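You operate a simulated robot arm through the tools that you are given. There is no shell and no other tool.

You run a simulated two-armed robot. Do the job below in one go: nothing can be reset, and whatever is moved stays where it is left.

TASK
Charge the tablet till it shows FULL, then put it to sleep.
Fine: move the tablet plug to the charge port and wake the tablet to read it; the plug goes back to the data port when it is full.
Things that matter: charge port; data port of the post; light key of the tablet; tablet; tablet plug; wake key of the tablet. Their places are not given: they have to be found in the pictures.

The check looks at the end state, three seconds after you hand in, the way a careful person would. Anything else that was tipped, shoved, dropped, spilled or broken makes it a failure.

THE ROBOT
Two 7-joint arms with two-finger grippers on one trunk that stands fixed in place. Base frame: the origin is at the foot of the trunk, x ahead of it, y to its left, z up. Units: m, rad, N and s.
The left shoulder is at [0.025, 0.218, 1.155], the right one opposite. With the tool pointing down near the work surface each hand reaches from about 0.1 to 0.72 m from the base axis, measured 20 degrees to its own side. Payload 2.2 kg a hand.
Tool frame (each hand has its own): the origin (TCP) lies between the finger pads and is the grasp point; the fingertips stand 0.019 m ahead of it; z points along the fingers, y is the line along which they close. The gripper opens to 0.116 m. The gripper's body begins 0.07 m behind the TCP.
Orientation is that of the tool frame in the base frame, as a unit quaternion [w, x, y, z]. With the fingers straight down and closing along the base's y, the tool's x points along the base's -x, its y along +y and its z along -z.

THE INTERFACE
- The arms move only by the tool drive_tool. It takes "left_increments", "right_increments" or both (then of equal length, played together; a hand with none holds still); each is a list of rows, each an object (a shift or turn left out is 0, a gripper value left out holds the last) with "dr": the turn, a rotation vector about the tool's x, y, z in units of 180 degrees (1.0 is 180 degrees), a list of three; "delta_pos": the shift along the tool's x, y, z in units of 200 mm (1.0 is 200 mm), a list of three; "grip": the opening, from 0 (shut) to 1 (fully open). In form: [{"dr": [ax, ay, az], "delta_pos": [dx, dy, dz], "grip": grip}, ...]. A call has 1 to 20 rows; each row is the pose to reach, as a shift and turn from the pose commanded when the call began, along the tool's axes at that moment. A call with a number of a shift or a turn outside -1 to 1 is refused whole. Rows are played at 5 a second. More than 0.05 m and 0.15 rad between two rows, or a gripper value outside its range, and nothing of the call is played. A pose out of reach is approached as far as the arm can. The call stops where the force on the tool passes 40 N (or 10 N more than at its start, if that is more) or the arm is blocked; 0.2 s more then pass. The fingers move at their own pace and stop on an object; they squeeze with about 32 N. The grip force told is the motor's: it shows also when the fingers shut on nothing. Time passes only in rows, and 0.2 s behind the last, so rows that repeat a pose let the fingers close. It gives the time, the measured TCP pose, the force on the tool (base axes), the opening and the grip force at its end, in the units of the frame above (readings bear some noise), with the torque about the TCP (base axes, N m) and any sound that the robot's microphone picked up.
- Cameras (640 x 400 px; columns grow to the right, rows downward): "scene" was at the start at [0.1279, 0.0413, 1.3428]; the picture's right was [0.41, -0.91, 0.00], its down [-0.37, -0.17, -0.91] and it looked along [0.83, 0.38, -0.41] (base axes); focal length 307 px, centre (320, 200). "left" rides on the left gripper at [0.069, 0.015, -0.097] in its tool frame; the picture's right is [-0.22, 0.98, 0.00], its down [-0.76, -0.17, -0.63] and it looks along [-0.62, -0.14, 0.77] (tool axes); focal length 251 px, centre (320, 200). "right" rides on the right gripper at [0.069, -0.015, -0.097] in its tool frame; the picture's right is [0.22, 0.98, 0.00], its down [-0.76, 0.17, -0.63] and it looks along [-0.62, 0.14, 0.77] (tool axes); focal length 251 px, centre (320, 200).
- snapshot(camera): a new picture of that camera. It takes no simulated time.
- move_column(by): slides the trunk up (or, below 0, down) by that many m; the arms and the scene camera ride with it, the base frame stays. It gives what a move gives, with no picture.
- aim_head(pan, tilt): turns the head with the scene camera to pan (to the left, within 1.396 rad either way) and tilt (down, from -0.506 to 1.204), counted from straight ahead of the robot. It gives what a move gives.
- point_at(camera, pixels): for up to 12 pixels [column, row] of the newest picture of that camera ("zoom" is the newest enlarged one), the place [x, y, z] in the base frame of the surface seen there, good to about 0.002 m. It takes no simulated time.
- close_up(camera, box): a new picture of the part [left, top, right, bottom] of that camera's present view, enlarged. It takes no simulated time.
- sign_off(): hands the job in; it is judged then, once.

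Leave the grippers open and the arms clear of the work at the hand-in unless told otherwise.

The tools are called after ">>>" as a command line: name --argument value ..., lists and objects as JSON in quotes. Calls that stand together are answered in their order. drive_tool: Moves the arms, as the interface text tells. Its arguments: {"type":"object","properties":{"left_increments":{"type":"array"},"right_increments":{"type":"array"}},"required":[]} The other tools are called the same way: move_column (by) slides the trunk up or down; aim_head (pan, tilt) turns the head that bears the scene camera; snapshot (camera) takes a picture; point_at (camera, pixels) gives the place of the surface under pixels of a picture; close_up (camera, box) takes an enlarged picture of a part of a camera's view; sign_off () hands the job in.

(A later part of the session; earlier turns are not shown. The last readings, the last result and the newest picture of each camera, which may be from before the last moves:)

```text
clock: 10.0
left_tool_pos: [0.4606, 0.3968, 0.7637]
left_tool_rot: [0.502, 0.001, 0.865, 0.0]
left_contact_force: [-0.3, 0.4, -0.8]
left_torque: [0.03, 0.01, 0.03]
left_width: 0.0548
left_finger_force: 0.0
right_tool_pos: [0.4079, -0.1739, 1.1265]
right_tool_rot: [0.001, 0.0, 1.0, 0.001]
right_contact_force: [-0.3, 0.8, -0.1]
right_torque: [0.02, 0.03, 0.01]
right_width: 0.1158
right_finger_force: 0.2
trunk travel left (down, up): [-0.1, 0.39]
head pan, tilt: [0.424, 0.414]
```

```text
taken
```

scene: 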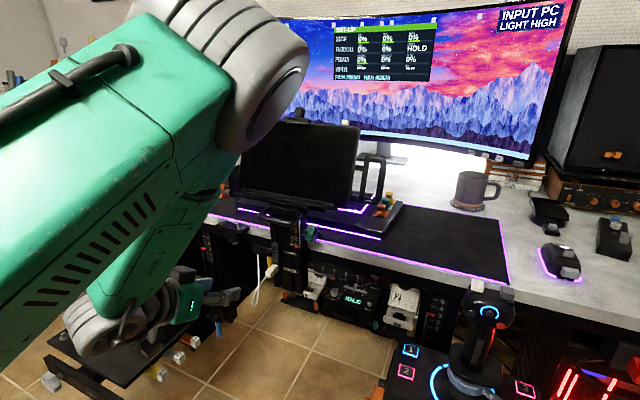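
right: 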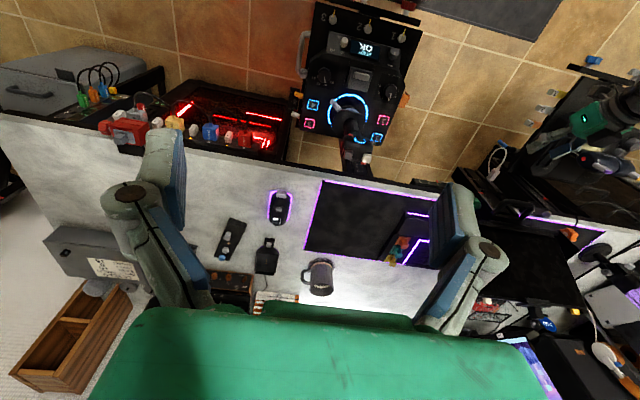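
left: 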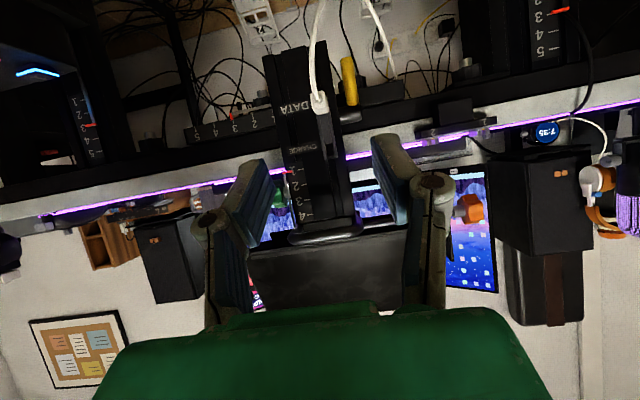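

The view from the lowered trunk shows the hand at (190, 300) and the plug with its cable at (270, 275). I'll move to the stand-off point (0.50, 0.392, 0.762) to test the reach.

>>> drive_tool --left_increments '[{"delta_pos": [-0.046, -0.012, 0.09]}, {"delta_pos": [-0.091, -0.025, 0.178]}, {"delta_pos": [-0.091, -0.025, 0.178]}]'

>>> snapshot --camera "scene"

>>> point_at --camera "scene" --pixels '[[300, 80], [270, 110], [230, 60], [170, 270], [205, 295], [230, 297], [272, 270], [290, 212], [240, 140]]'

```text
clock: 10.8
left_tool_pos: [0.5002, 0.3917, 0.7608]
left_tool_rot: [0.501, 0.001, 0.866, 0.0]
left_contact_force: [-0.9, 0.9, -0.2]
left_torque: [0.01, 0.03, 0.01]
left_width: 0.0546
left_finger_force: 0.1
right_tool_pos: [0.4088, -0.1734, 1.1268]
right_tool_rot: [0.001, 0.0, 1.0, 0.001]
right_contact_force: [0.1, -0.4, -0.1]
right_torque: [-0.01, 0.0, 0.03]
right_width: 0.1163
right_finger_force: 0.0
trunk travel left (down, up): [-0.1, 0.39]
head pan, tilt: [0.424, 0.414]
```

```text
taken
```

scene: 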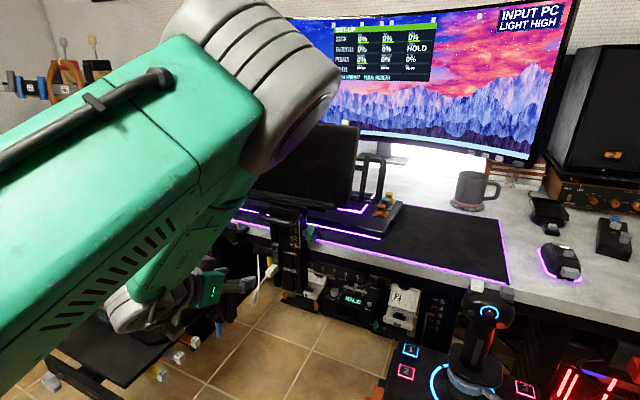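

```text
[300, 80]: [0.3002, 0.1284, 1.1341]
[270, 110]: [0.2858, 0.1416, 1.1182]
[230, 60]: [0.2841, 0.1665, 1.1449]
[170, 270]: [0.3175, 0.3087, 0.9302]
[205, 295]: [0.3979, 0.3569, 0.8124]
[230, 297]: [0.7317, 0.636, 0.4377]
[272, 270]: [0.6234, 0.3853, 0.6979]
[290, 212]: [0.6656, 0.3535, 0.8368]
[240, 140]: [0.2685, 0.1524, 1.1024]
```

The reach works now and the elbow at x≈0.30 is far from the tablet. I'll view the plug with the left camera to check alignment.

>>> close_up --camera "left" --box '[220, 40, 460, 240]'

>>> close_up --camera "scene" --box '[200, 220, 330, 320]'

```text
2.00 times, centred on (340, 140) of left
```

zoom: 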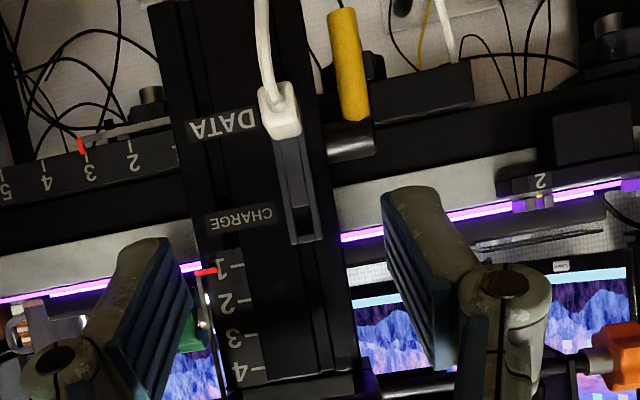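

```text
4.00 times, centred on (265, 270) of scene
```

zoom: 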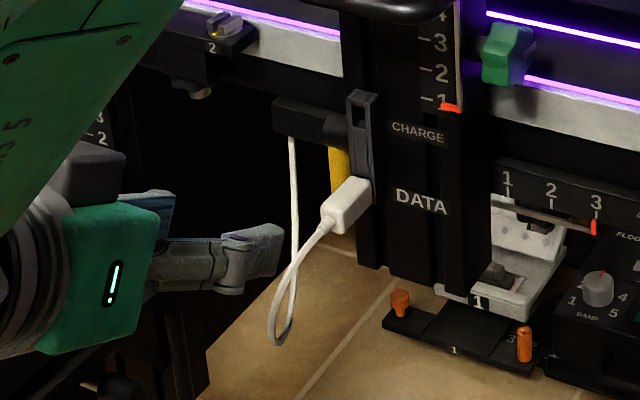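

The lowered camera sees the ports better. I'll re-measure the plug's edges, the CHARGE gap near (359, 108) and the lower end of the block.

>>> close_up --camera "scene" --box '[272, 235, 304, 285]'

```text
8.00 times, centred on (288, 260) of scene
```

zoom: 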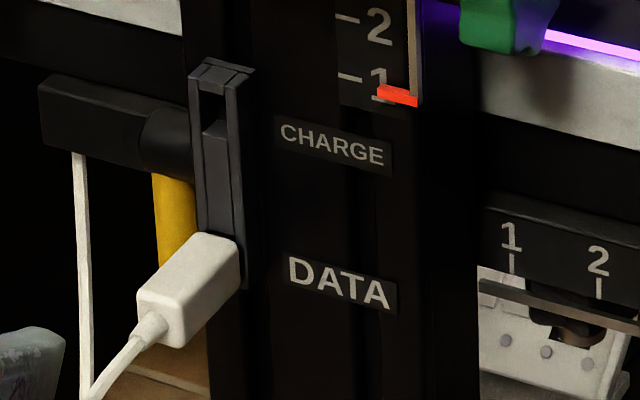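

>>> point_at --camera "zoom" --pixels '[[210, 78], [210, 88], [212, 100], [212, 115], [213, 130], [216, 145], [216, 180], [235, 110], [245, 275], [215, 225], [190, 255], [160, 285]]'

>>> point_at --camera "zoom" --pixels '[[145, 295], [178, 315], [175, 340], [185, 343], [195, 320], [232, 280], [215, 265], [208, 240], [140, 330], [120, 350], [170, 300], [225, 250]]'

```text
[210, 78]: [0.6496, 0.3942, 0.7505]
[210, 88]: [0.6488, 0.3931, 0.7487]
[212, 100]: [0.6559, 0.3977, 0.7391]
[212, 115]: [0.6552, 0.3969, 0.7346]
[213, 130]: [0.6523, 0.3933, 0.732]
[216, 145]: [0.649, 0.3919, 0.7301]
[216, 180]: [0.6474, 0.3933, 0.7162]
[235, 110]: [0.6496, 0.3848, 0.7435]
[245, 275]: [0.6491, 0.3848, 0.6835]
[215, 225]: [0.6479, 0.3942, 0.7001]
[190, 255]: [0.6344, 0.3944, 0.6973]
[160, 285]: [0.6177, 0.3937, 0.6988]
```

```text
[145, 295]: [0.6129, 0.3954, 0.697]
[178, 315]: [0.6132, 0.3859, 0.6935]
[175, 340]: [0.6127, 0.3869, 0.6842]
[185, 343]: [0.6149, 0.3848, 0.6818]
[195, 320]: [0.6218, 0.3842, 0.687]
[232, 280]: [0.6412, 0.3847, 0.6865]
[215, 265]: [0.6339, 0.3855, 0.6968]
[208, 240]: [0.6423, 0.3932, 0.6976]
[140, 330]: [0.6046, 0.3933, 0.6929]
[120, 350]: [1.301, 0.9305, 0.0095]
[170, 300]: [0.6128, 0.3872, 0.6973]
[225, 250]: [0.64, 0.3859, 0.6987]
```

The plug is centred at about (0.630, 0.3925, 0.6905), and the CHARGE gap spans z 0.7315–0.7485, centred at 0.740. The port spacing is about 0.0495 m. I'll advance along the finger direction, stopping 3 cm short to check that the cable and plug lie between the fingers.

>>> drive_tool --left_increments '[{"delta_pos": [-0.001, 0.001, 0.19]}, {"delta_pos": [-0.002, 0.002, 0.38]}, {"delta_pos": [-0.002, 0.003, 0.55]}]'

>>> close_up --camera "scene" --box '[240, 225, 320, 295]'

>>> close_up --camera "left" --box '[220, 40, 460, 240]'

```text
clock: 11.6
left_tool_pos: [0.5963, 0.3927, 0.7058]
left_tool_rot: [0.5, 0.0, 0.866, 0.0]
left_contact_force: [-0.1, 0.0, 0.3]
left_torque: [-0.01, 0.0, 0.02]
left_width: 0.0545
left_finger_force: 0.1
right_tool_pos: [0.4105, -0.173, 1.1255]
right_tool_rot: [0.0, 0.0, 1.0, 0.001]
right_contact_force: [-0.2, -0.1, 0.3]
right_torque: [-0.01, 0.02, 0.06]
right_width: 0.1159
right_finger_force: 0.1
trunk travel left (down, up): [-0.1, 0.39]
head pan, tilt: [0.424, 0.414]
```

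```text
5.71 times, centred on (280, 260) of scene
```

zoom: 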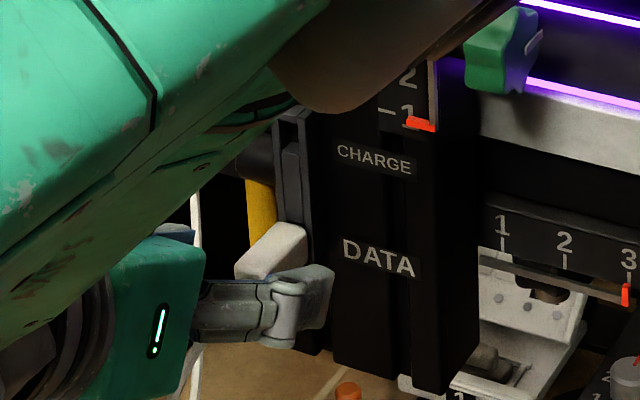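

```text
2.00 times, centred on (340, 140) of left
```

zoom: 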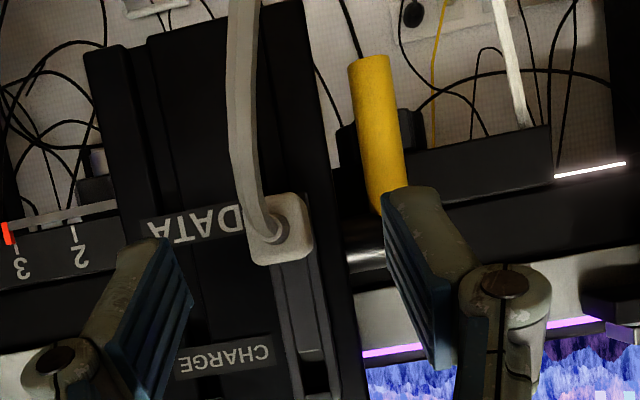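

The plug and cable lie centred between the fingers, matching my estimate to within a pixel or two. I'll advance the last 3.1 cm and close on the plug.

>>> drive_tool --left_increments '[{"delta_pos": [0, 0, 0.08], "grip": 0.47}, {"delta_pos": [0, 0, 0.154], "grip": 0.47}, {"delta_pos": [0, 0, 0.154], "grip": 0.3}, {"delta_pos": [0, 0, 0.154], "grip": 0.0}, {"delta_pos": [0, 0, 0.154], "grip": 0.0}, {"delta_pos": [0, 0, 0.154], "grip": 0.0}]'

>>> close_up --camera "scene" --box '[240, 225, 320, 295]'

>>> close_up --camera "left" --box '[220, 40, 460, 240]'

```text
clock: 13.0
left_tool_pos: [0.6218, 0.3917, 0.6916]
left_tool_rot: [0.501, 0.001, 0.866, 0.0]
left_contact_force: [0.8, 0.2, -0.5]
left_torque: [0.01, 0.02, 0.01]
left_width: 0.0158
left_finger_force: 31.7
right_tool_pos: [0.4108, -0.1735, 1.1253]
right_tool_rot: [0.002, -0.001, 1.0, 0.0]
right_contact_force: [-0.2, 0.6, 0.7]
right_torque: [-0.01, -0.02, -0.05]
right_width: 0.1161
right_finger_force: 0.0
trunk travel left (down, up): [-0.1, 0.39]
head pan, tilt: [0.424, 0.414]
```

```text
5.71 times, centred on (280, 260) of scene
```

zoom: 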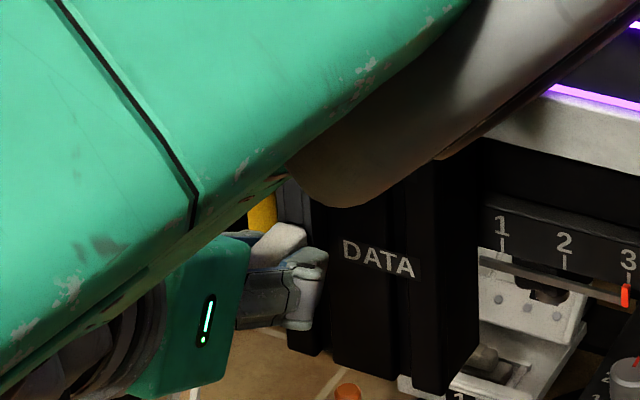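

```text
2.00 times, centred on (340, 140) of left
```

zoom: 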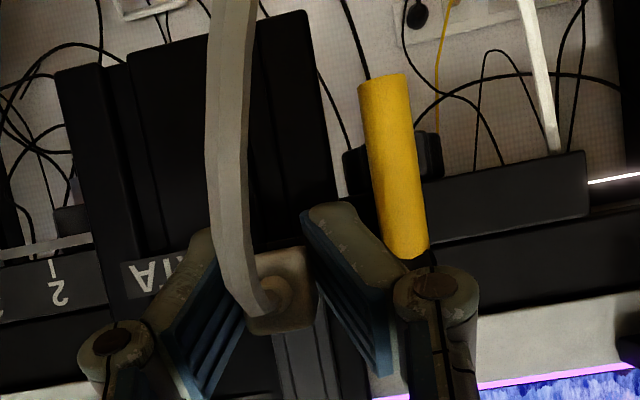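

The grip holds the plug: opening 0.0158 m at 31.7 N. Next I'll pull it straight back along -x by 3.5 cm in small steps.

>>> drive_tool --left_increments '[{"delta_pos": [0.0125, 0, -0.0217]}, {"delta_pos": [0.025, 0, -0.0433]}, {"delta_pos": [0.0375, 0, -0.065]}, {"delta_pos": [0.05, 0, -0.0866]}, {"delta_pos": [0.0625, 0, -0.108]}, {"delta_pos": [0.075, 0, -0.13]}, {"delta_pos": [0.0875, 0, -0.152]}]'

>>> close_up --camera "scene" --box '[240, 225, 320, 295]'

>>> close_up --camera "left" --box '[220, 40, 460, 240]'

```text
clock: 14.6
left_tool_pos: [0.5883, 0.3936, 0.691]
left_tool_rot: [0.502, 0.001, 0.865, 0.0]
left_contact_force: [-0.4, 0.0, -1.0]
left_torque: [-0.01, -0.01, 0.02]
left_width: 0.016
left_finger_force: 32.3
right_tool_pos: [0.4098, -0.1727, 1.1256]
right_tool_rot: [0.0, 0.0, 1.0, 0.001]
right_contact_force: [0.3, 0.0, -0.5]
right_torque: [0.01, 0.0, -0.03]
right_width: 0.1157
right_finger_force: 0.1
trunk travel left (down, up): [-0.1, 0.39]
head pan, tilt: [0.424, 0.414]
```

```text
5.71 times, centred on (280, 260) of scene
```

zoom: 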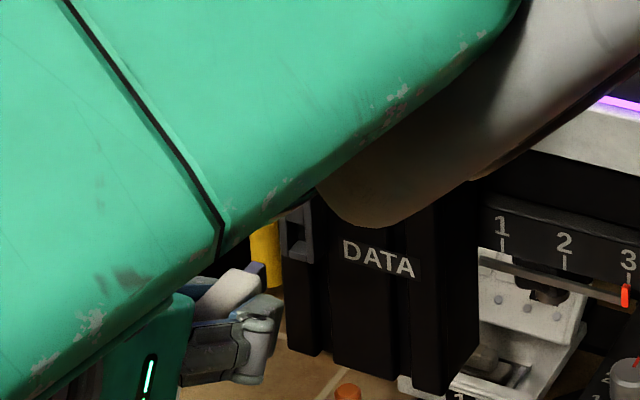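

```text
2.00 times, centred on (340, 140) of left
```

zoom: 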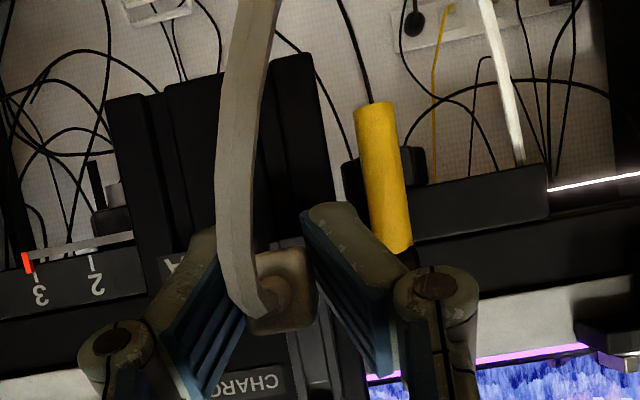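

The plug is out; the DATA opening shows empty at (295, 230) in the scene enlargement. Next I'll lift 4.95 cm straight up to the CHARGE height.

>>> drive_tool --left_increments '[{"delta_pos": [-0.0714, 0, -0.0413]}, {"delta_pos": [-0.1428, 0, -0.0825]}, {"delta_pos": [-0.2143, 0, -0.1238]}, {"delta_pos": [-0.2143, 0, -0.1238]}]'

>>> close_up --camera "left" --box '[220, 60, 420, 240]'

>>> snapshot --camera "scene"

>>> snapshot --camera "right"

```text
clock: 15.6
left_tool_pos: [0.5868, 0.3938, 0.7408]
left_tool_rot: [0.5, 0.0, 0.866, 0.001]
left_contact_force: [0.7, 0.6, 0.6]
left_torque: [0.0, -0.01, 0.0]
left_width: 0.016
left_finger_force: 32.1
right_tool_pos: [0.4099, -0.173, 1.1262]
right_tool_rot: [0.0, 0.0, 1.0, 0.001]
right_contact_force: [0.8, -0.3, -0.1]
right_torque: [-0.01, 0.03, -0.04]
right_width: 0.1161
right_finger_force: 0.0
trunk travel left (down, up): [-0.1, 0.39]
head pan, tilt: [0.424, 0.414]
```

```text
2.22 times, centred on (320, 150) of left
```

zoom: 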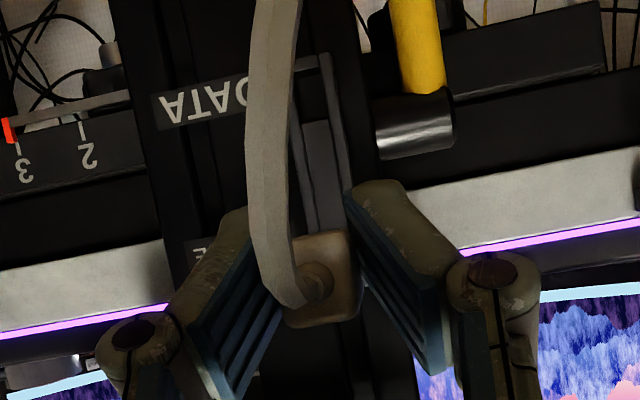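

```text
taken
```

scene: 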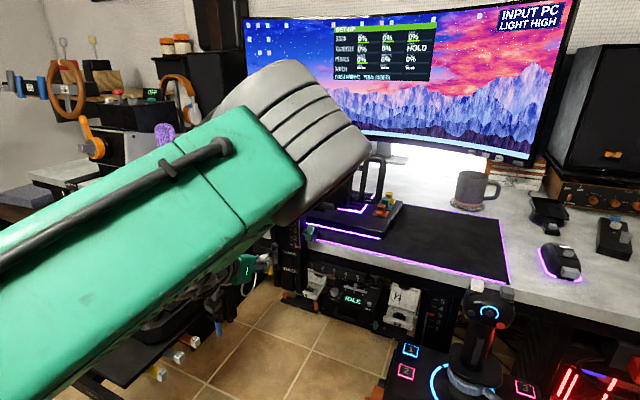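

```text
taken
```

right: 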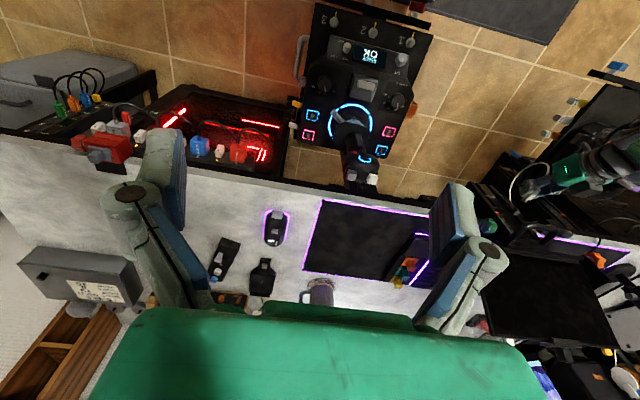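

I'll check where the elbow is now and look at the plug from the right hand's camera before I insert it.

>>> point_at --camera "scene" --pixels '[[360, 150], [300, 190], [330, 110], [260, 80], [280, 210], [245, 260], [230, 240]]'

>>> close_up --camera "right" --box '[480, 140, 600, 230]'

```text
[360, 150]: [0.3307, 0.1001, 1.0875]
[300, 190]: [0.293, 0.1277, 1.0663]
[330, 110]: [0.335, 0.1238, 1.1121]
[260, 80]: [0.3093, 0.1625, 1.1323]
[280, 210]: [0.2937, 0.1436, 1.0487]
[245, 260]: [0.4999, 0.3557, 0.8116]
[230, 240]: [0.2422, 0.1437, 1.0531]
```

```text
4.44 times, centred on (540, 185) of right
```

zoom: 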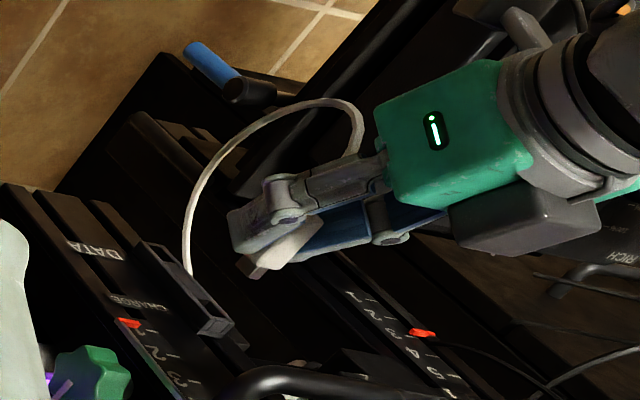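

The elbow is at x≈0.33, well clear. Now I'll push the plug forward 3 cm towards the CHARGE port in 5 mm steps and watch the force.

>>> drive_tool --left_increments '[{"delta_pos": [-0.0125, 0, 0.0217]}, {"delta_pos": [-0.025, 0, 0.0433]}, {"delta_pos": [-0.0375, 0, 0.065]}, {"delta_pos": [-0.05, 0, 0.0866]}, {"delta_pos": [-0.0625, 0, 0.108]}, {"delta_pos": [-0.0725, 0, 0.1256]}]'

>>> close_up --camera "right" --box '[480, 140, 600, 230]'

>>> close_up --camera "left" --box '[220, 60, 420, 240]'

```text
clock: 17.0
left_tool_pos: [0.6167, 0.3922, 0.7412]
left_tool_rot: [0.5, 0.002, 0.866, -0.001]
left_contact_force: [-0.1, 0.2, 0.2]
left_torque: [0.01, 0.02, 0.02]
left_width: 0.016
left_finger_force: 32.1
right_tool_pos: [0.409, -0.173, 1.1258]
right_tool_rot: [0.0, 0.0, 1.0, 0.001]
right_contact_force: [0.0, 0.4, 0.1]
right_torque: [0.0, -0.01, -0.01]
right_width: 0.1159
right_finger_force: 0.1
trunk travel left (down, up): [-0.1, 0.39]
head pan, tilt: [0.424, 0.414]
```

```text
4.44 times, centred on (540, 185) of right
```

zoom: 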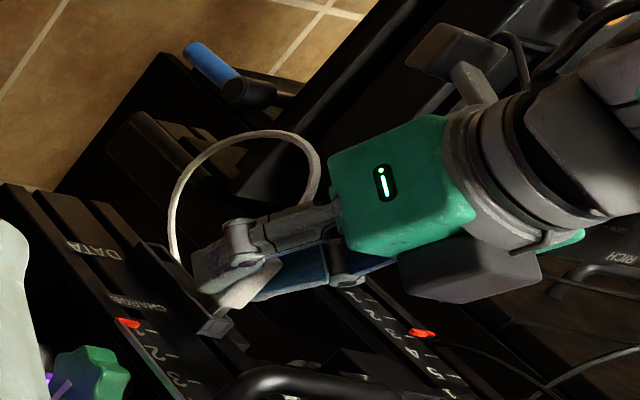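

```text
2.22 times, centred on (320, 150) of left
```

zoom: 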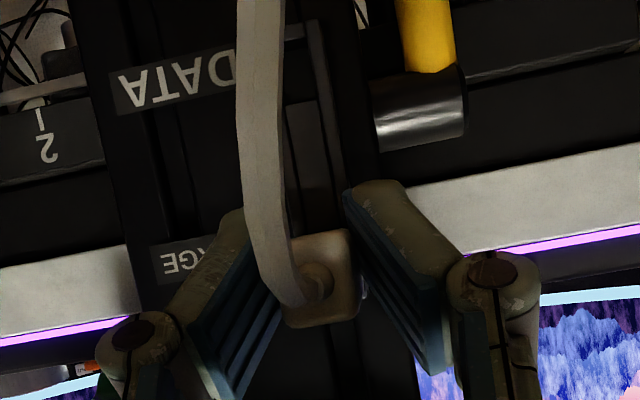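

It's moving freely with no contact force. I'll push the remaining 6–7 mm in fine steps to seat the plug.

>>> drive_tool --left_increments '[{"delta_pos": [-0.00375, 0, 0.0065]}, {"delta_pos": [-0.0075, 0, 0.013]}, {"delta_pos": [-0.01125, 0, 0.0195]}, {"delta_pos": [-0.015, 0, 0.026]}, {"delta_pos": [-0.0165, 0, 0.0286]}, {"delta_pos": [-0.0165, 0, 0.0286]}]'

>>> close_up --camera "right" --box '[500, 170, 560, 220]'

>>> close_up --camera "left" --box '[220, 60, 420, 240]'

```text
clock: 18.4
left_tool_pos: [0.6223, 0.3916, 0.7417]
left_tool_rot: [0.501, 0.0, 0.865, 0.001]
left_contact_force: [-2.4, 0.1, 0.1]
left_torque: [0.0, 0.0, -0.01]
left_width: 0.0158
left_finger_force: 32.1
right_tool_pos: [0.4104, -0.1727, 1.1266]
right_tool_rot: [0.0, 0.0, 1.0, 0.0]
right_contact_force: [-0.4, 0.3, -0.5]
right_torque: [0.04, -0.03, 0.02]
right_width: 0.1162
right_finger_force: 0.1
trunk travel left (down, up): [-0.1, 0.39]
head pan, tilt: [0.424, 0.414]
```

```text
8.00 times, centred on (530, 195) of right
```

zoom: 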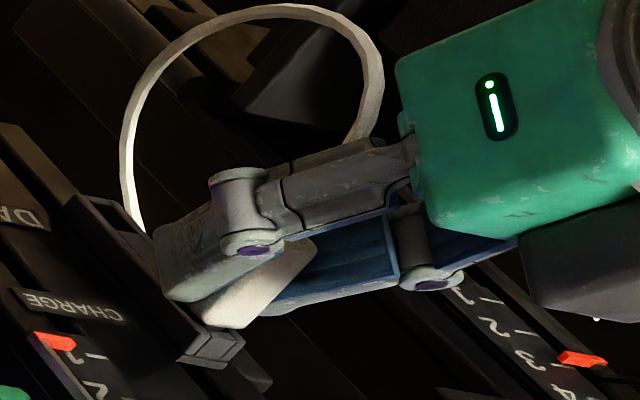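

```text
2.22 times, centred on (320, 150) of left
```

zoom: 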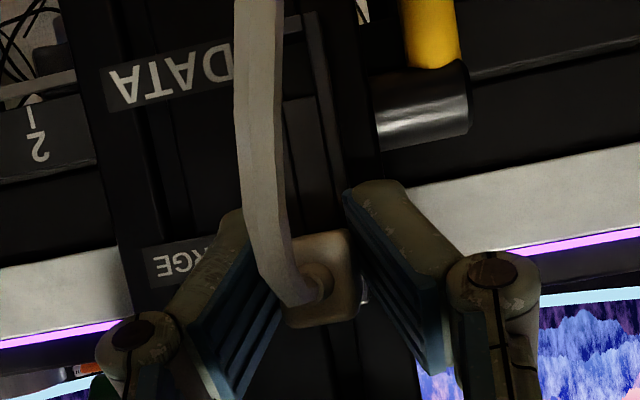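

The force is now 2.4 N backwards, so the plug has reached the port's end. I'll press 2 mm more to make sure it's seated, then check again.

>>> drive_tool --left_increments '[{"delta_pos": [-0.0025, 0, 0.0043]}, {"delta_pos": [-0.005, 0, 0.0087]}, {"delta_pos": [-0.005, 0, 0.0087]}]'

```text
clock: 19.2
left_tool_pos: [0.6229, 0.3934, 0.7416]
left_tool_rot: [0.5, 0.0, 0.866, 0.002]
left_contact_force: [-23.8, -2.6, -0.8]
left_torque: [-0.02, -0.03, -0.04]
left_width: 0.016
left_finger_force: 32.6
right_tool_pos: [0.4079, -0.1737, 1.1257]
right_tool_rot: [0.001, 0.0, 1.0, 0.0]
right_contact_force: [0.5, 0.4, 0.5]
right_torque: [0.0, -0.03, 0.01]
right_width: 0.116
right_finger_force: 0.1
trunk travel left (down, up): [-0.1, 0.39]
head pan, tilt: [0.424, 0.414]
```

It's firmly seated, with 24 N of reaction. I'll relax the push, open the fingers to 0.055 m and draw straight back along the fingers' direction.

>>> drive_tool --left_increments '[{"delta_pos": [0.005, 0, -0.0087], "grip": 0.0}, {"delta_pos": [0.005, 0, -0.0087], "grip": 0.25}, {"delta_pos": [0.005, 0, -0.0087], "grip": 0.47}, {"delta_pos": [0.005, 0, -0.0087], "grip": 0.47}]'

>>> close_up --camera "left" --box '[220, 60, 420, 240]'

>>> close_up --camera "right" --box '[500, 170, 560, 220]'

```text
clock: 20.2
left_tool_pos: [0.6224, 0.392, 0.7411]
left_tool_rot: [0.502, 0.001, 0.865, 0.0]
left_contact_force: [-0.4, 0.6, 0.7]
left_torque: [0.01, -0.02, 0.01]
left_width: 0.055
left_finger_force: 0.1
right_tool_pos: [0.4102, -0.1718, 1.1261]
right_tool_rot: [0.001, 0.0, 1.0, 0.001]
right_contact_force: [0.9, 0.3, -0.1]
right_torque: [-0.03, 0.01, 0.02]
right_width: 0.1161
right_finger_force: 0.0
trunk travel left (down, up): [-0.1, 0.39]
head pan, tilt: [0.424, 0.414]
```

```text
2.22 times, centred on (320, 150) of left
```

zoom: 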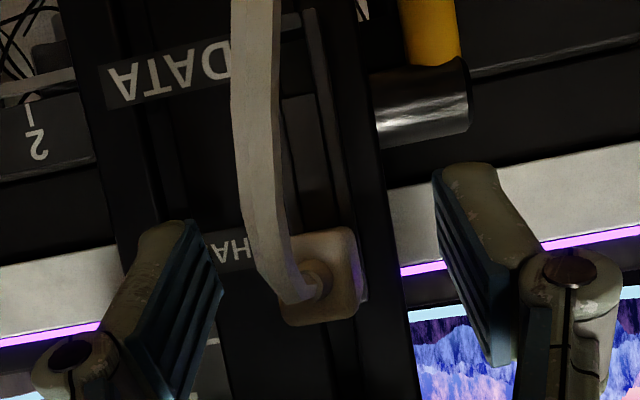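

```text
8.00 times, centred on (530, 195) of right
```

zoom: 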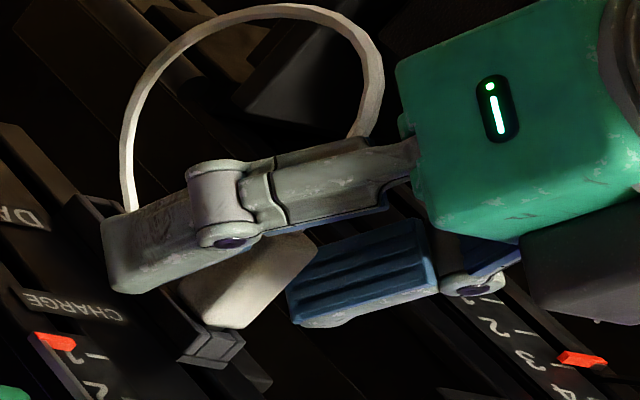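

The plug stays put in the CHARGE port. I'll withdraw 12 cm straight back along the fingers, with the cable staying between them.

>>> drive_tool --left_increments '[{"delta_pos": [0, 0, -0.1]}, {"delta_pos": [0, 0, -0.25]}, {"delta_pos": [0, 0, -0.45]}, {"delta_pos": [0, 0, -0.65]}]'

>>> close_up --camera "left" --box '[220, 40, 460, 240]'

>>> snapshot --camera "scene"

```text
clock: 21.2
left_tool_pos: [0.5044, 0.3976, 0.7991]
left_tool_rot: [0.494, -0.009, 0.869, 0.0]
left_contact_force: [0.0, 0.0, -0.4]
left_torque: [0.02, 0.02, 0.02]
left_width: 0.0545
left_finger_force: 0.1
right_tool_pos: [0.4088, -0.1737, 1.125]
right_tool_rot: [0.0, 0.0, 1.0, 0.001]
right_contact_force: [-0.3, -0.1, 1.1]
right_torque: [0.0, 0.02, -0.01]
right_width: 0.116
right_finger_force: 0.0
trunk travel left (down, up): [-0.1, 0.39]
head pan, tilt: [0.424, 0.414]
```

```text
2.00 times, centred on (340, 140) of left
```

zoom: 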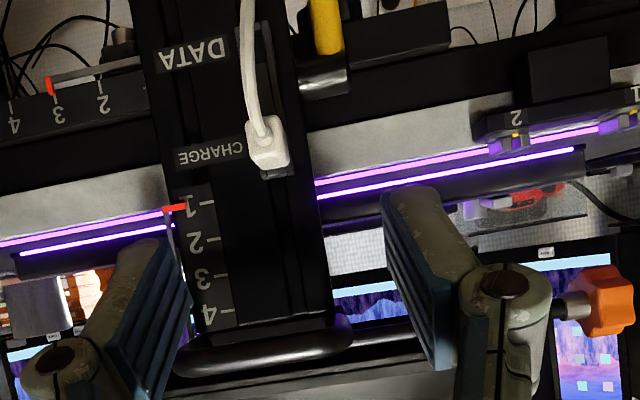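

```text
taken
```

scene: 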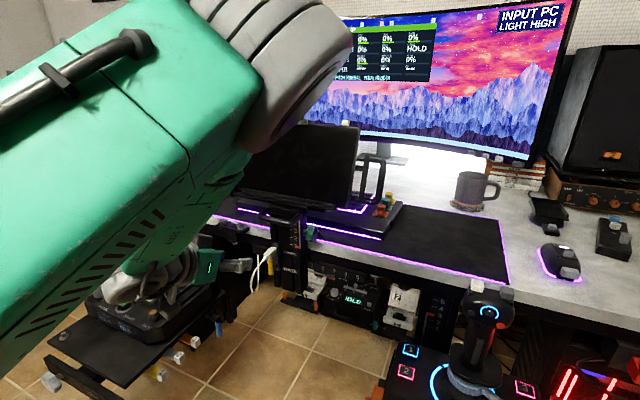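

The plug is in the CHARGE port with its cable hanging free. Next I need to wake the tablet. I'll raise the trunk by 0.25 m so the left hand can come over the tablet's top edge from the front. The left hand is at x≈0.50, clear of the handle and the tablet.

>>> move_column --by 0.25

>>> snapshot --camera "scene"

>>> snapshot --camera "left"

```text
clock: 23.8
left_tool_pos: [0.5077, 0.3994, 1.0533]
left_tool_rot: [0.5, -0.011, 0.866, -0.001]
left_contact_force: [0.3, -0.5, 0.7]
left_torque: [0.01, 0.01, -0.02]
left_width: 0.0547
left_finger_force: 0.1
right_tool_pos: [0.41, -0.1748, 1.3756]
right_tool_rot: [0.001, -0.001, 1.0, 0.001]
right_contact_force: [0.6, 0.0, -0.5]
right_torque: [-0.01, -0.03, -0.03]
right_width: 0.1162
right_finger_force: 0.1
trunk travel left (down, up): [-0.35, 0.14]
head pan, tilt: [0.424, 0.414]
```

```text
taken
```

scene: 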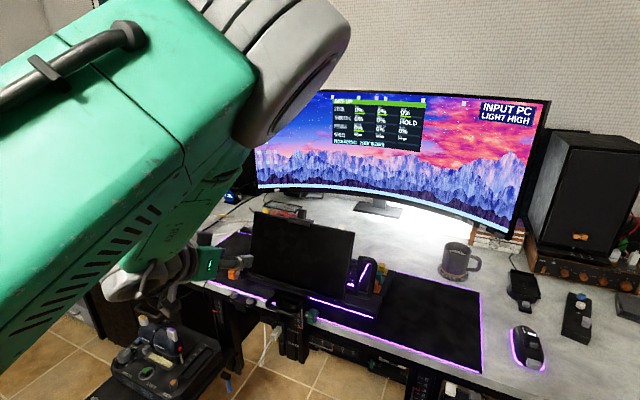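

```text
taken
```

left: 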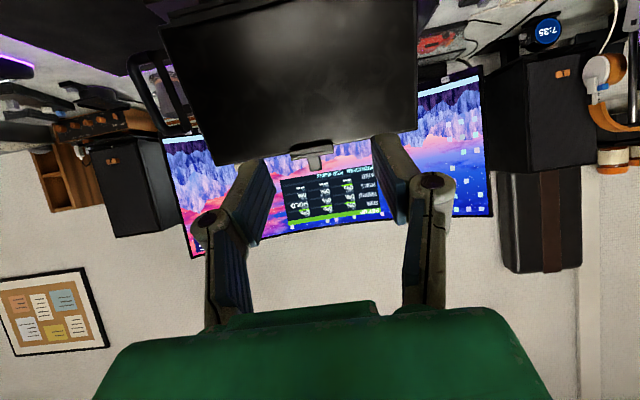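

I'll zoom on the tablet's top edge in the scene view to refine the key positions.

>>> close_up --camera "scene" --box '[245, 200, 365, 275]'

>>> close_up --camera "scene" --box '[325, 215, 365, 240]'

```text
5.33 times, centred on (305, 238) of scene
```

zoom: 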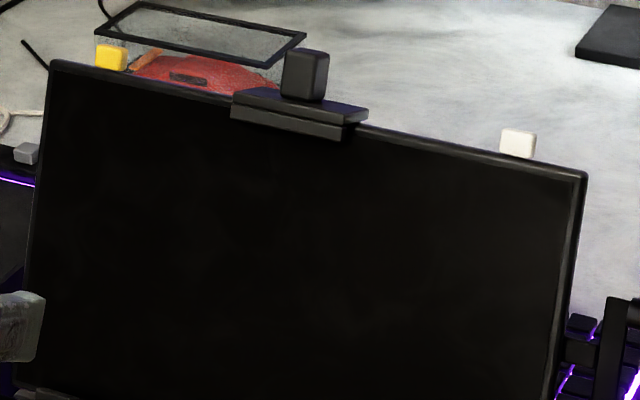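

```text
16.00 times, centred on (345, 228) of scene
```

zoom: 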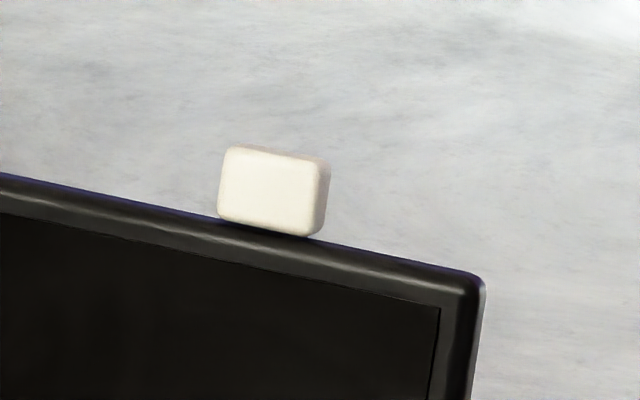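

>>> point_at --camera "zoom" --pixels '[[265, 190], [228, 185], [312, 200], [265, 160], [270, 151], [325, 190], [265, 215], [270, 230], [275, 240], [400, 275], [150, 207], [320, 168]]'

>>> close_up --camera "scene" --box '[250, 200, 290, 225]'

```text
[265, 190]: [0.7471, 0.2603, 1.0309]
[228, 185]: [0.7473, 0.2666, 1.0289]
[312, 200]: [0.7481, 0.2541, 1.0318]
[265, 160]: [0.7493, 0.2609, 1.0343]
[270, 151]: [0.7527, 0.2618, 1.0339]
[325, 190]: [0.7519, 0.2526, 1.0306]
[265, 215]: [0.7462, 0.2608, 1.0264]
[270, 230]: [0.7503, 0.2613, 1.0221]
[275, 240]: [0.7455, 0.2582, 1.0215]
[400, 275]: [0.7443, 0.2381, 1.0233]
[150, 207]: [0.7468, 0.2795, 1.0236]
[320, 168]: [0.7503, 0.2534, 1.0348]
```

```text
16.00 times, centred on (270, 212) of scene
```

zoom: 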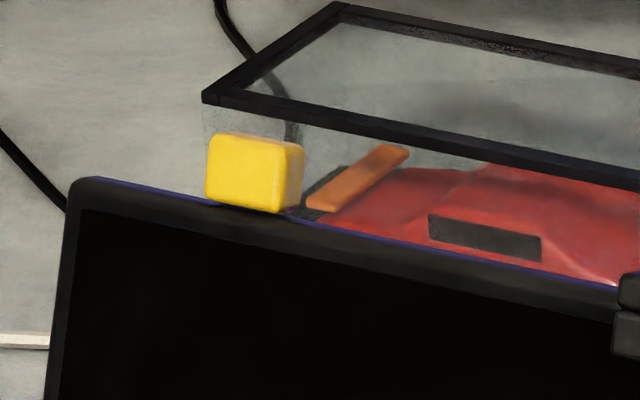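

The white key's front is at x≈0.747, spanning y 0.253–0.268 with its top at z≈1.0345. The yellow key matches it at y≈0.476. I'll press with closed fingertips from above and in front. First I'll close the left fingers, tilt them steeper (60° below horizontal) and swing to y≈0.26, moving the right arm further aside at the same time.

>>> drive_tool --left_increments '[{"delta_pos": [-0.117, -0.139, 0.002], "dr": [0, 0.0333, 0], "grip": 0.0}, {"delta_pos": [-0.233, -0.278, 0.004], "dr": [0, 0.0667, 0], "grip": 0.0}, {"delta_pos": [-0.35, -0.417, 0.006], "dr": [0, 0.1, 0], "grip": 0.0}, {"delta_pos": [-0.466, -0.556, 0.008], "dr": [0, 0.1333, 0], "grip": 0.0}, {"delta_pos": [-0.583, -0.695, 0.01], "dr": [0, 0.1667, 0], "grip": 0.0}, {"delta_pos": [-0.583, -0.695, 0.01], "dr": [0, 0.1667, 0], "grip": 0.0}]' --right_increments '[{"delta_pos": [0, -0.175, 0.1]}, {"delta_pos": [0, -0.35, 0.2]}, {"delta_pos": [0, -0.525, 0.3]}, {"delta_pos": [0, -0.7, 0.4]}, {"delta_pos": [0, -0.875, 0.5]}, {"delta_pos": [0, -0.875, 0.5]}]'

>>> snapshot --camera "scene"

>>> snapshot --camera "left"

```text
clock: 24.4
left_tool_pos: [0.4842, 0.3514, 0.975]
left_tool_rot: [0.308, -0.022, 0.951, -0.002]
left_contact_force: [-0.2, 0.0, -0.2]
left_torque: [0.05, -0.01, -0.01]
left_width: 0.0001
left_finger_force: 28.6
right_tool_pos: [0.4067, -0.242, 1.339]
right_tool_rot: [0.002, -0.001, 1.0, 0.004]
right_contact_force: [0.0, -0.8, 0.9]
right_torque: [0.08, 0.01, -0.04]
right_width: 0.1163
right_finger_force: 0.0
trunk travel left (down, up): [-0.35, 0.14]
head pan, tilt: [0.424, 0.414]
stopped in row 2 (left hand): the arm was blocked; the commanded pose is now the measured one
```

```text
taken
```

scene: 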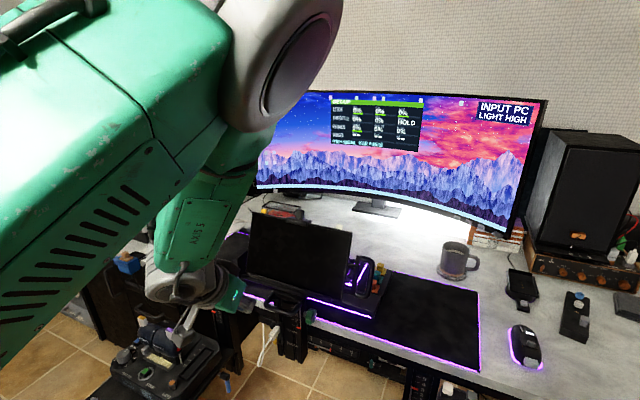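

```text
taken
```

left: 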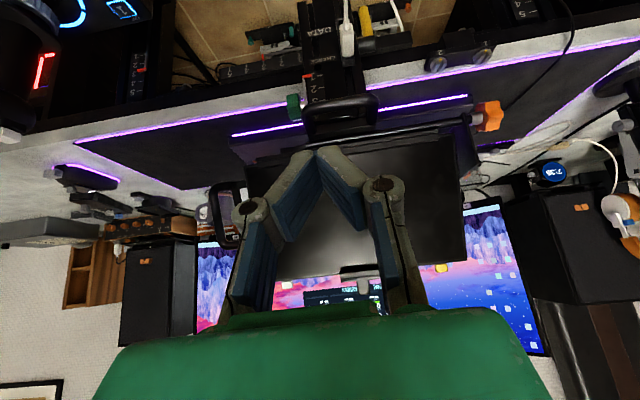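

The arm stopped early as "blocked", with no force on the tool, so it looks like a cramped elbow posture; the hand is at (0.484, 0.351, 0.975) in free air. I'll move gently up and forward to unfold the arm.

>>> drive_tool --left_increments '[{"delta_pos": [-0.1, -0.03, -0.05]}, {"delta_pos": [-0.2, -0.06, -0.1]}, {"delta_pos": [-0.3, -0.1, -0.155]}, {"delta_pos": [-0.4, -0.13, -0.206]}, {"delta_pos": [-0.496, -0.16, -0.257]}]'

>>> snapshot --camera "scene"

```text
clock: 25.3
left_tool_pos: [0.4813, 0.3431, 0.968]
left_tool_rot: [0.228, -0.041, 0.973, -0.008]
left_contact_force: [-0.6, -0.8, 0.7]
left_torque: [0.0, 0.0, 0.02]
left_width: 0.0
left_finger_force: 28.3
right_tool_pos: [0.4017, -0.2414, 1.3419]
right_tool_rot: [0.004, -0.001, 1.0, 0.002]
right_contact_force: [0.4, 0.4, -0.8]
right_torque: [0.02, 0.03, 0.0]
right_width: 0.116
right_finger_force: 0.0
trunk travel left (down, up): [-0.35, 0.14]
head pan, tilt: [0.424, 0.414]
stopped in row 4 (left hand): the arm was blocked; the commanded pose is now the measured one
```

```text
taken
```

scene: 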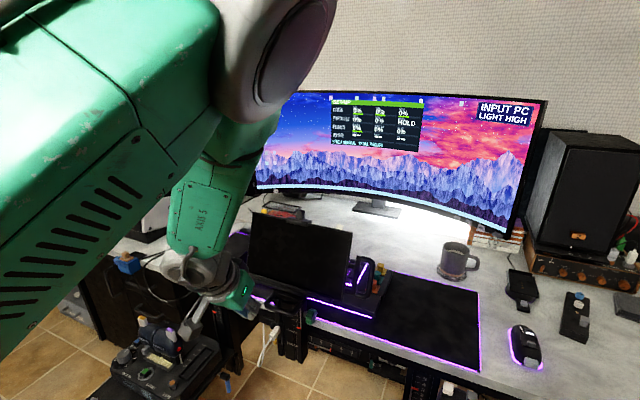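

The arm is still blocked and its upper arm looks very close to the camera head. I'll measure where the elbow and upper arm are.

>>> point_at --camera "scene" --pixels '[[300, 60], [270, 100], [230, 60], [320, 20], [180, 40], [100, 100], [40, 180], [150, 200], [210, 200], [225, 285], [185, 265], [240, 130]]'

>>> snapshot --camera "right"

```text
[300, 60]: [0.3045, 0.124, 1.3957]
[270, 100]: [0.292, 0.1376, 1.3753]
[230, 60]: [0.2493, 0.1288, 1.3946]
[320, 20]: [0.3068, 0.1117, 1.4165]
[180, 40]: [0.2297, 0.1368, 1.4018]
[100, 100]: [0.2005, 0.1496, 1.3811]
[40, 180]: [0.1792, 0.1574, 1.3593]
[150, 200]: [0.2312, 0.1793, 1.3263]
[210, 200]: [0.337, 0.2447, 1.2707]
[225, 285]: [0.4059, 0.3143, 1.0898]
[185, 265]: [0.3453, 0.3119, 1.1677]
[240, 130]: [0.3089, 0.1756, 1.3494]
```

```text
taken
```

right: 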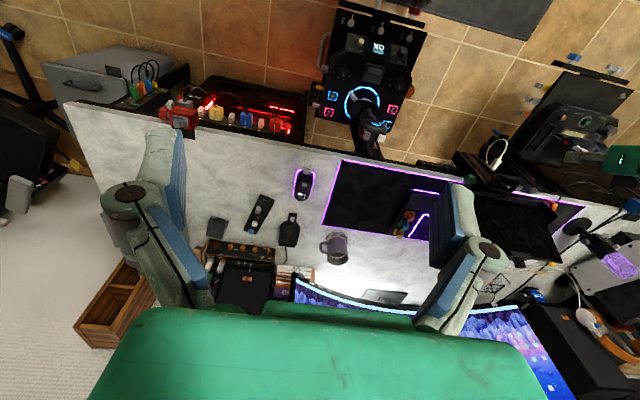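

The upper arm runs up and inward near the head at about (0.2, 0.15, 1.38), so it likely touches the head side. I'll ease the hand outward (+y) and slightly down to free it, in small steps.

>>> drive_tool --left_increments '[{"delta_pos": [0, 0.1, 0]}, {"delta_pos": [0, 0.2, 0]}, {"delta_pos": [0, 0.3, 0]}, {"delta_pos": [0, 0.4, 0]}]'

>>> snapshot --camera "scene"

```text
clock: 26.3
left_tool_pos: [0.4765, 0.4249, 0.9644]
left_tool_rot: [0.229, -0.037, 0.973, -0.007]
left_contact_force: [-0.8, 0.5, 1.0]
left_torque: [-0.02, 0.02, -0.01]
left_width: 0.0002
left_finger_force: 28.3
right_tool_pos: [0.4016, -0.2361, 1.3426]
right_tool_rot: [0.004, 0.0, 1.0, 0.002]
right_contact_force: [1.1, 0.7, 0.1]
right_torque: [-0.03, 0.0, 0.02]
right_width: 0.116
right_finger_force: 0.1
trunk travel left (down, up): [-0.35, 0.14]
head pan, tilt: [0.424, 0.414]
```

```text
taken
```

scene: 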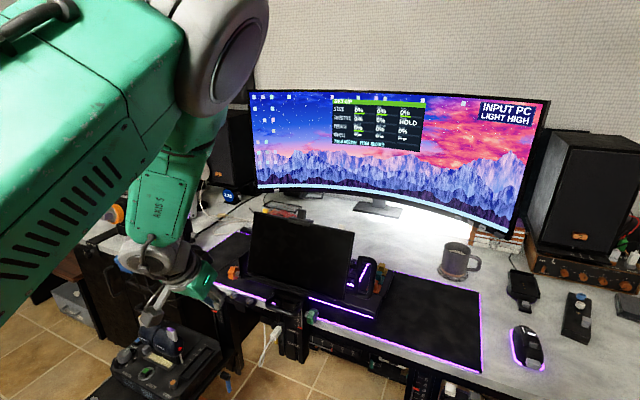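

It moves freely now. I'll raise the hand 0.1 m with a little more outward motion.

>>> drive_tool --left_increments '[{"delta_pos": [-0.056, 0.05, -0.112]}, {"delta_pos": [-0.112, 0.1, -0.224]}, {"delta_pos": [-0.167, 0.15, -0.336]}, {"delta_pos": [-0.223, 0.2, -0.448]}]'

>>> snapshot --camera "scene"

```text
clock: 27.3
left_tool_pos: [0.4728, 0.4691, 1.0639]
left_tool_rot: [0.23, -0.038, 0.972, -0.008]
left_contact_force: [-0.3, 0.2, 0.2]
left_torque: [-0.03, -0.02, -0.01]
left_width: 0.0
left_finger_force: 28.6
right_tool_pos: [0.401, -0.234, 1.3437]
right_tool_rot: [0.004, -0.001, 1.0, 0.001]
right_contact_force: [0.2, 0.6, 0.4]
right_torque: [-0.02, 0.01, 0.03]
right_width: 0.1162
right_finger_force: 0.0
trunk travel left (down, up): [-0.35, 0.14]
head pan, tilt: [0.424, 0.414]
```

```text
taken
```

scene: 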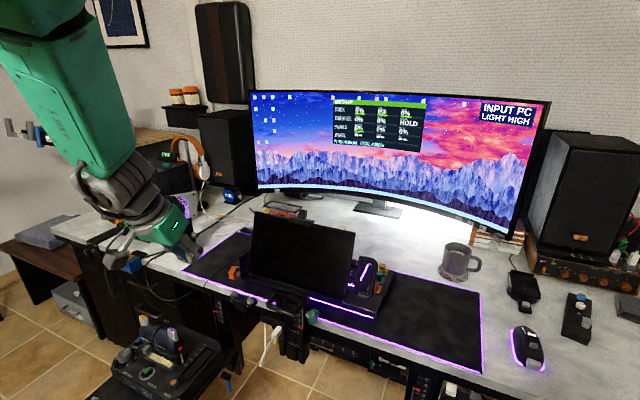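

The arm is unfolded again with the elbow outside, and the tablet is still dark (asleep) with the plug in CHARGE. My best reading is that the white top-right key is "wake" and the yellow one "light". I'll move towards the white key, staying high and in front of the tablet, and straighten the small roll.

>>> drive_tool --left_increments '[{"delta_pos": [-0.09, -0.166, -0.05], "dr": [0.0002, -0.003, 0.004]}, {"delta_pos": [-0.18, -0.332, -0.09], "dr": [0.0004, -0.006, 0.008]}, {"delta_pos": [-0.275, -0.498, -0.11], "dr": [0.0006, -0.009, 0.012]}, {"delta_pos": [-0.367, -0.664, -0.12], "dr": [0.0009, -0.0125, 0.0165]}, {"delta_pos": [-0.458, -0.83, -0.13], "dr": [0.0011, -0.0156, 0.0206]}, {"delta_pos": [-0.55, -0.995, -0.135], "dr": [0.0013, -0.0187, 0.0247]}]'

>>> snapshot --camera "scene"

>>> snapshot --camera "left"

```text
clock: 28.7
left_tool_pos: [0.575, 0.2759, 1.1425]
left_tool_rot: [0.257, 0.0, 0.966, 0.001]
left_contact_force: [0.5, -0.2, -0.2]
left_torque: [-0.01, -0.01, 0.04]
left_width: 0.0
left_finger_force: 28.2
right_tool_pos: [0.403, -0.2382, 1.3413]
right_tool_rot: [0.003, 0.0, 1.0, 0.002]
right_contact_force: [-0.1, -0.3, 0.1]
right_torque: [0.01, -0.01, 0.01]
right_width: 0.1161
right_finger_force: 0.0
trunk travel left (down, up): [-0.35, 0.14]
head pan, tilt: [0.424, 0.414]
```

```text
taken
```

scene: 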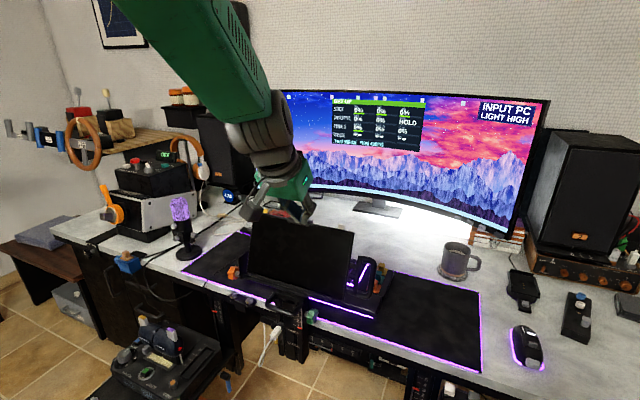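

```text
taken
```

left: 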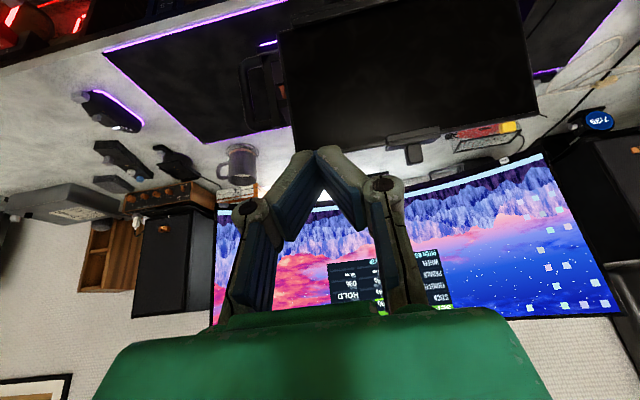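

The posture is clean now, with the fingers 60° below horizontal and no roll. I'll move over the white key, with the fingertips about 4 cm above its top.

>>> drive_tool --left_increments '[{"delta_pos": [-0.128, -0.015, 0.129]}, {"delta_pos": [-0.256, -0.03, 0.258]}, {"delta_pos": [-0.385, -0.046, 0.387]}, {"delta_pos": [-0.513, -0.061, 0.516]}, {"delta_pos": [-0.641, -0.076, 0.6445]}, {"delta_pos": [-0.641, -0.076, 0.6445]}]'

>>> close_up --camera "scene" --box '[260, 160, 400, 260]'

>>> snapshot --camera "left"

```text
clock: 30.1
left_tool_pos: [0.7495, 0.2632, 1.0972]
left_tool_rot: [0.259, 0.001, 0.966, -0.001]
left_contact_force: [0.0, 0.1, -0.4]
left_torque: [0.02, -0.02, 0.01]
left_width: 0.0
left_finger_force: 28.8
right_tool_pos: [0.3996, -0.2356, 1.3425]
right_tool_rot: [0.005, 0.0, 1.0, 0.001]
right_contact_force: [-0.6, 0.3, 0.1]
right_torque: [-0.02, -0.03, 0.04]
right_width: 0.1163
right_finger_force: 0.0
trunk travel left (down, up): [-0.35, 0.14]
head pan, tilt: [0.424, 0.414]
```

```text
4.00 times, centred on (330, 210) of scene
```

zoom: 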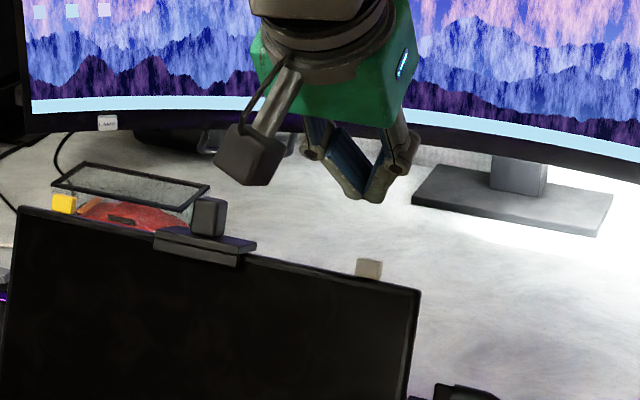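

```text
taken
```

left: 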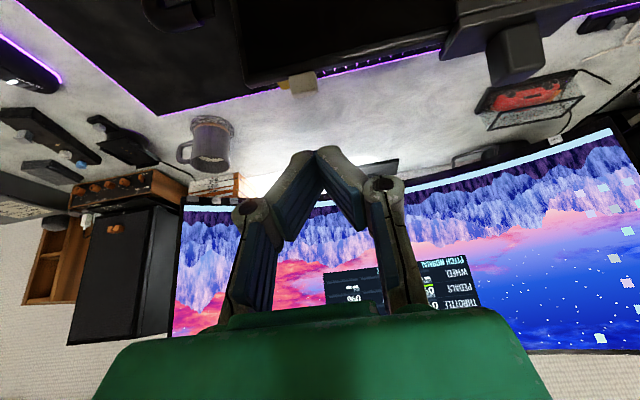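

The fingertips are above and just behind the white key, at (375, 195) in the enlargement against the key at (368, 270). I'll measure the tips to place them exactly.

>>> close_up --camera "scene" --box '[325, 185, 365, 235]'

```text
8.00 times, centred on (345, 210) of scene
```

zoom: 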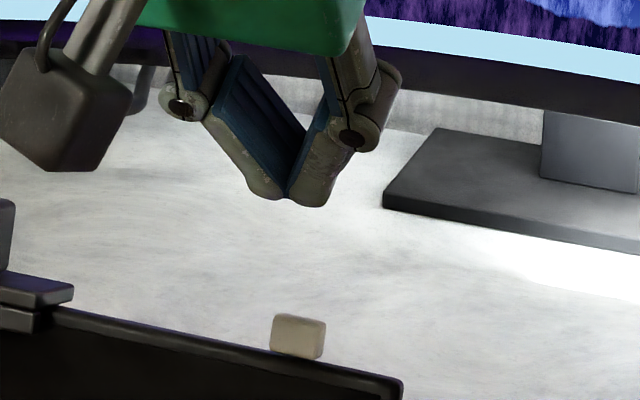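

>>> point_at --camera "zoom" --pixels '[[265, 190], [310, 195], [290, 190], [305, 205], [270, 197], [250, 180], [330, 165], [298, 335], [300, 320], [290, 150]]'

```text
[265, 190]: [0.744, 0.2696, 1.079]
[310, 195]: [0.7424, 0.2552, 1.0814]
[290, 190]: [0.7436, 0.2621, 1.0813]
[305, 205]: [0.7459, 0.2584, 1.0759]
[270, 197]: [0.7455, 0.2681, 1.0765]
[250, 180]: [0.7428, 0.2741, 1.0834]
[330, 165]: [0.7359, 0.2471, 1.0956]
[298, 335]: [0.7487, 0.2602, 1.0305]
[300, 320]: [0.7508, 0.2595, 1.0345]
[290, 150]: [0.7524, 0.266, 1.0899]
```

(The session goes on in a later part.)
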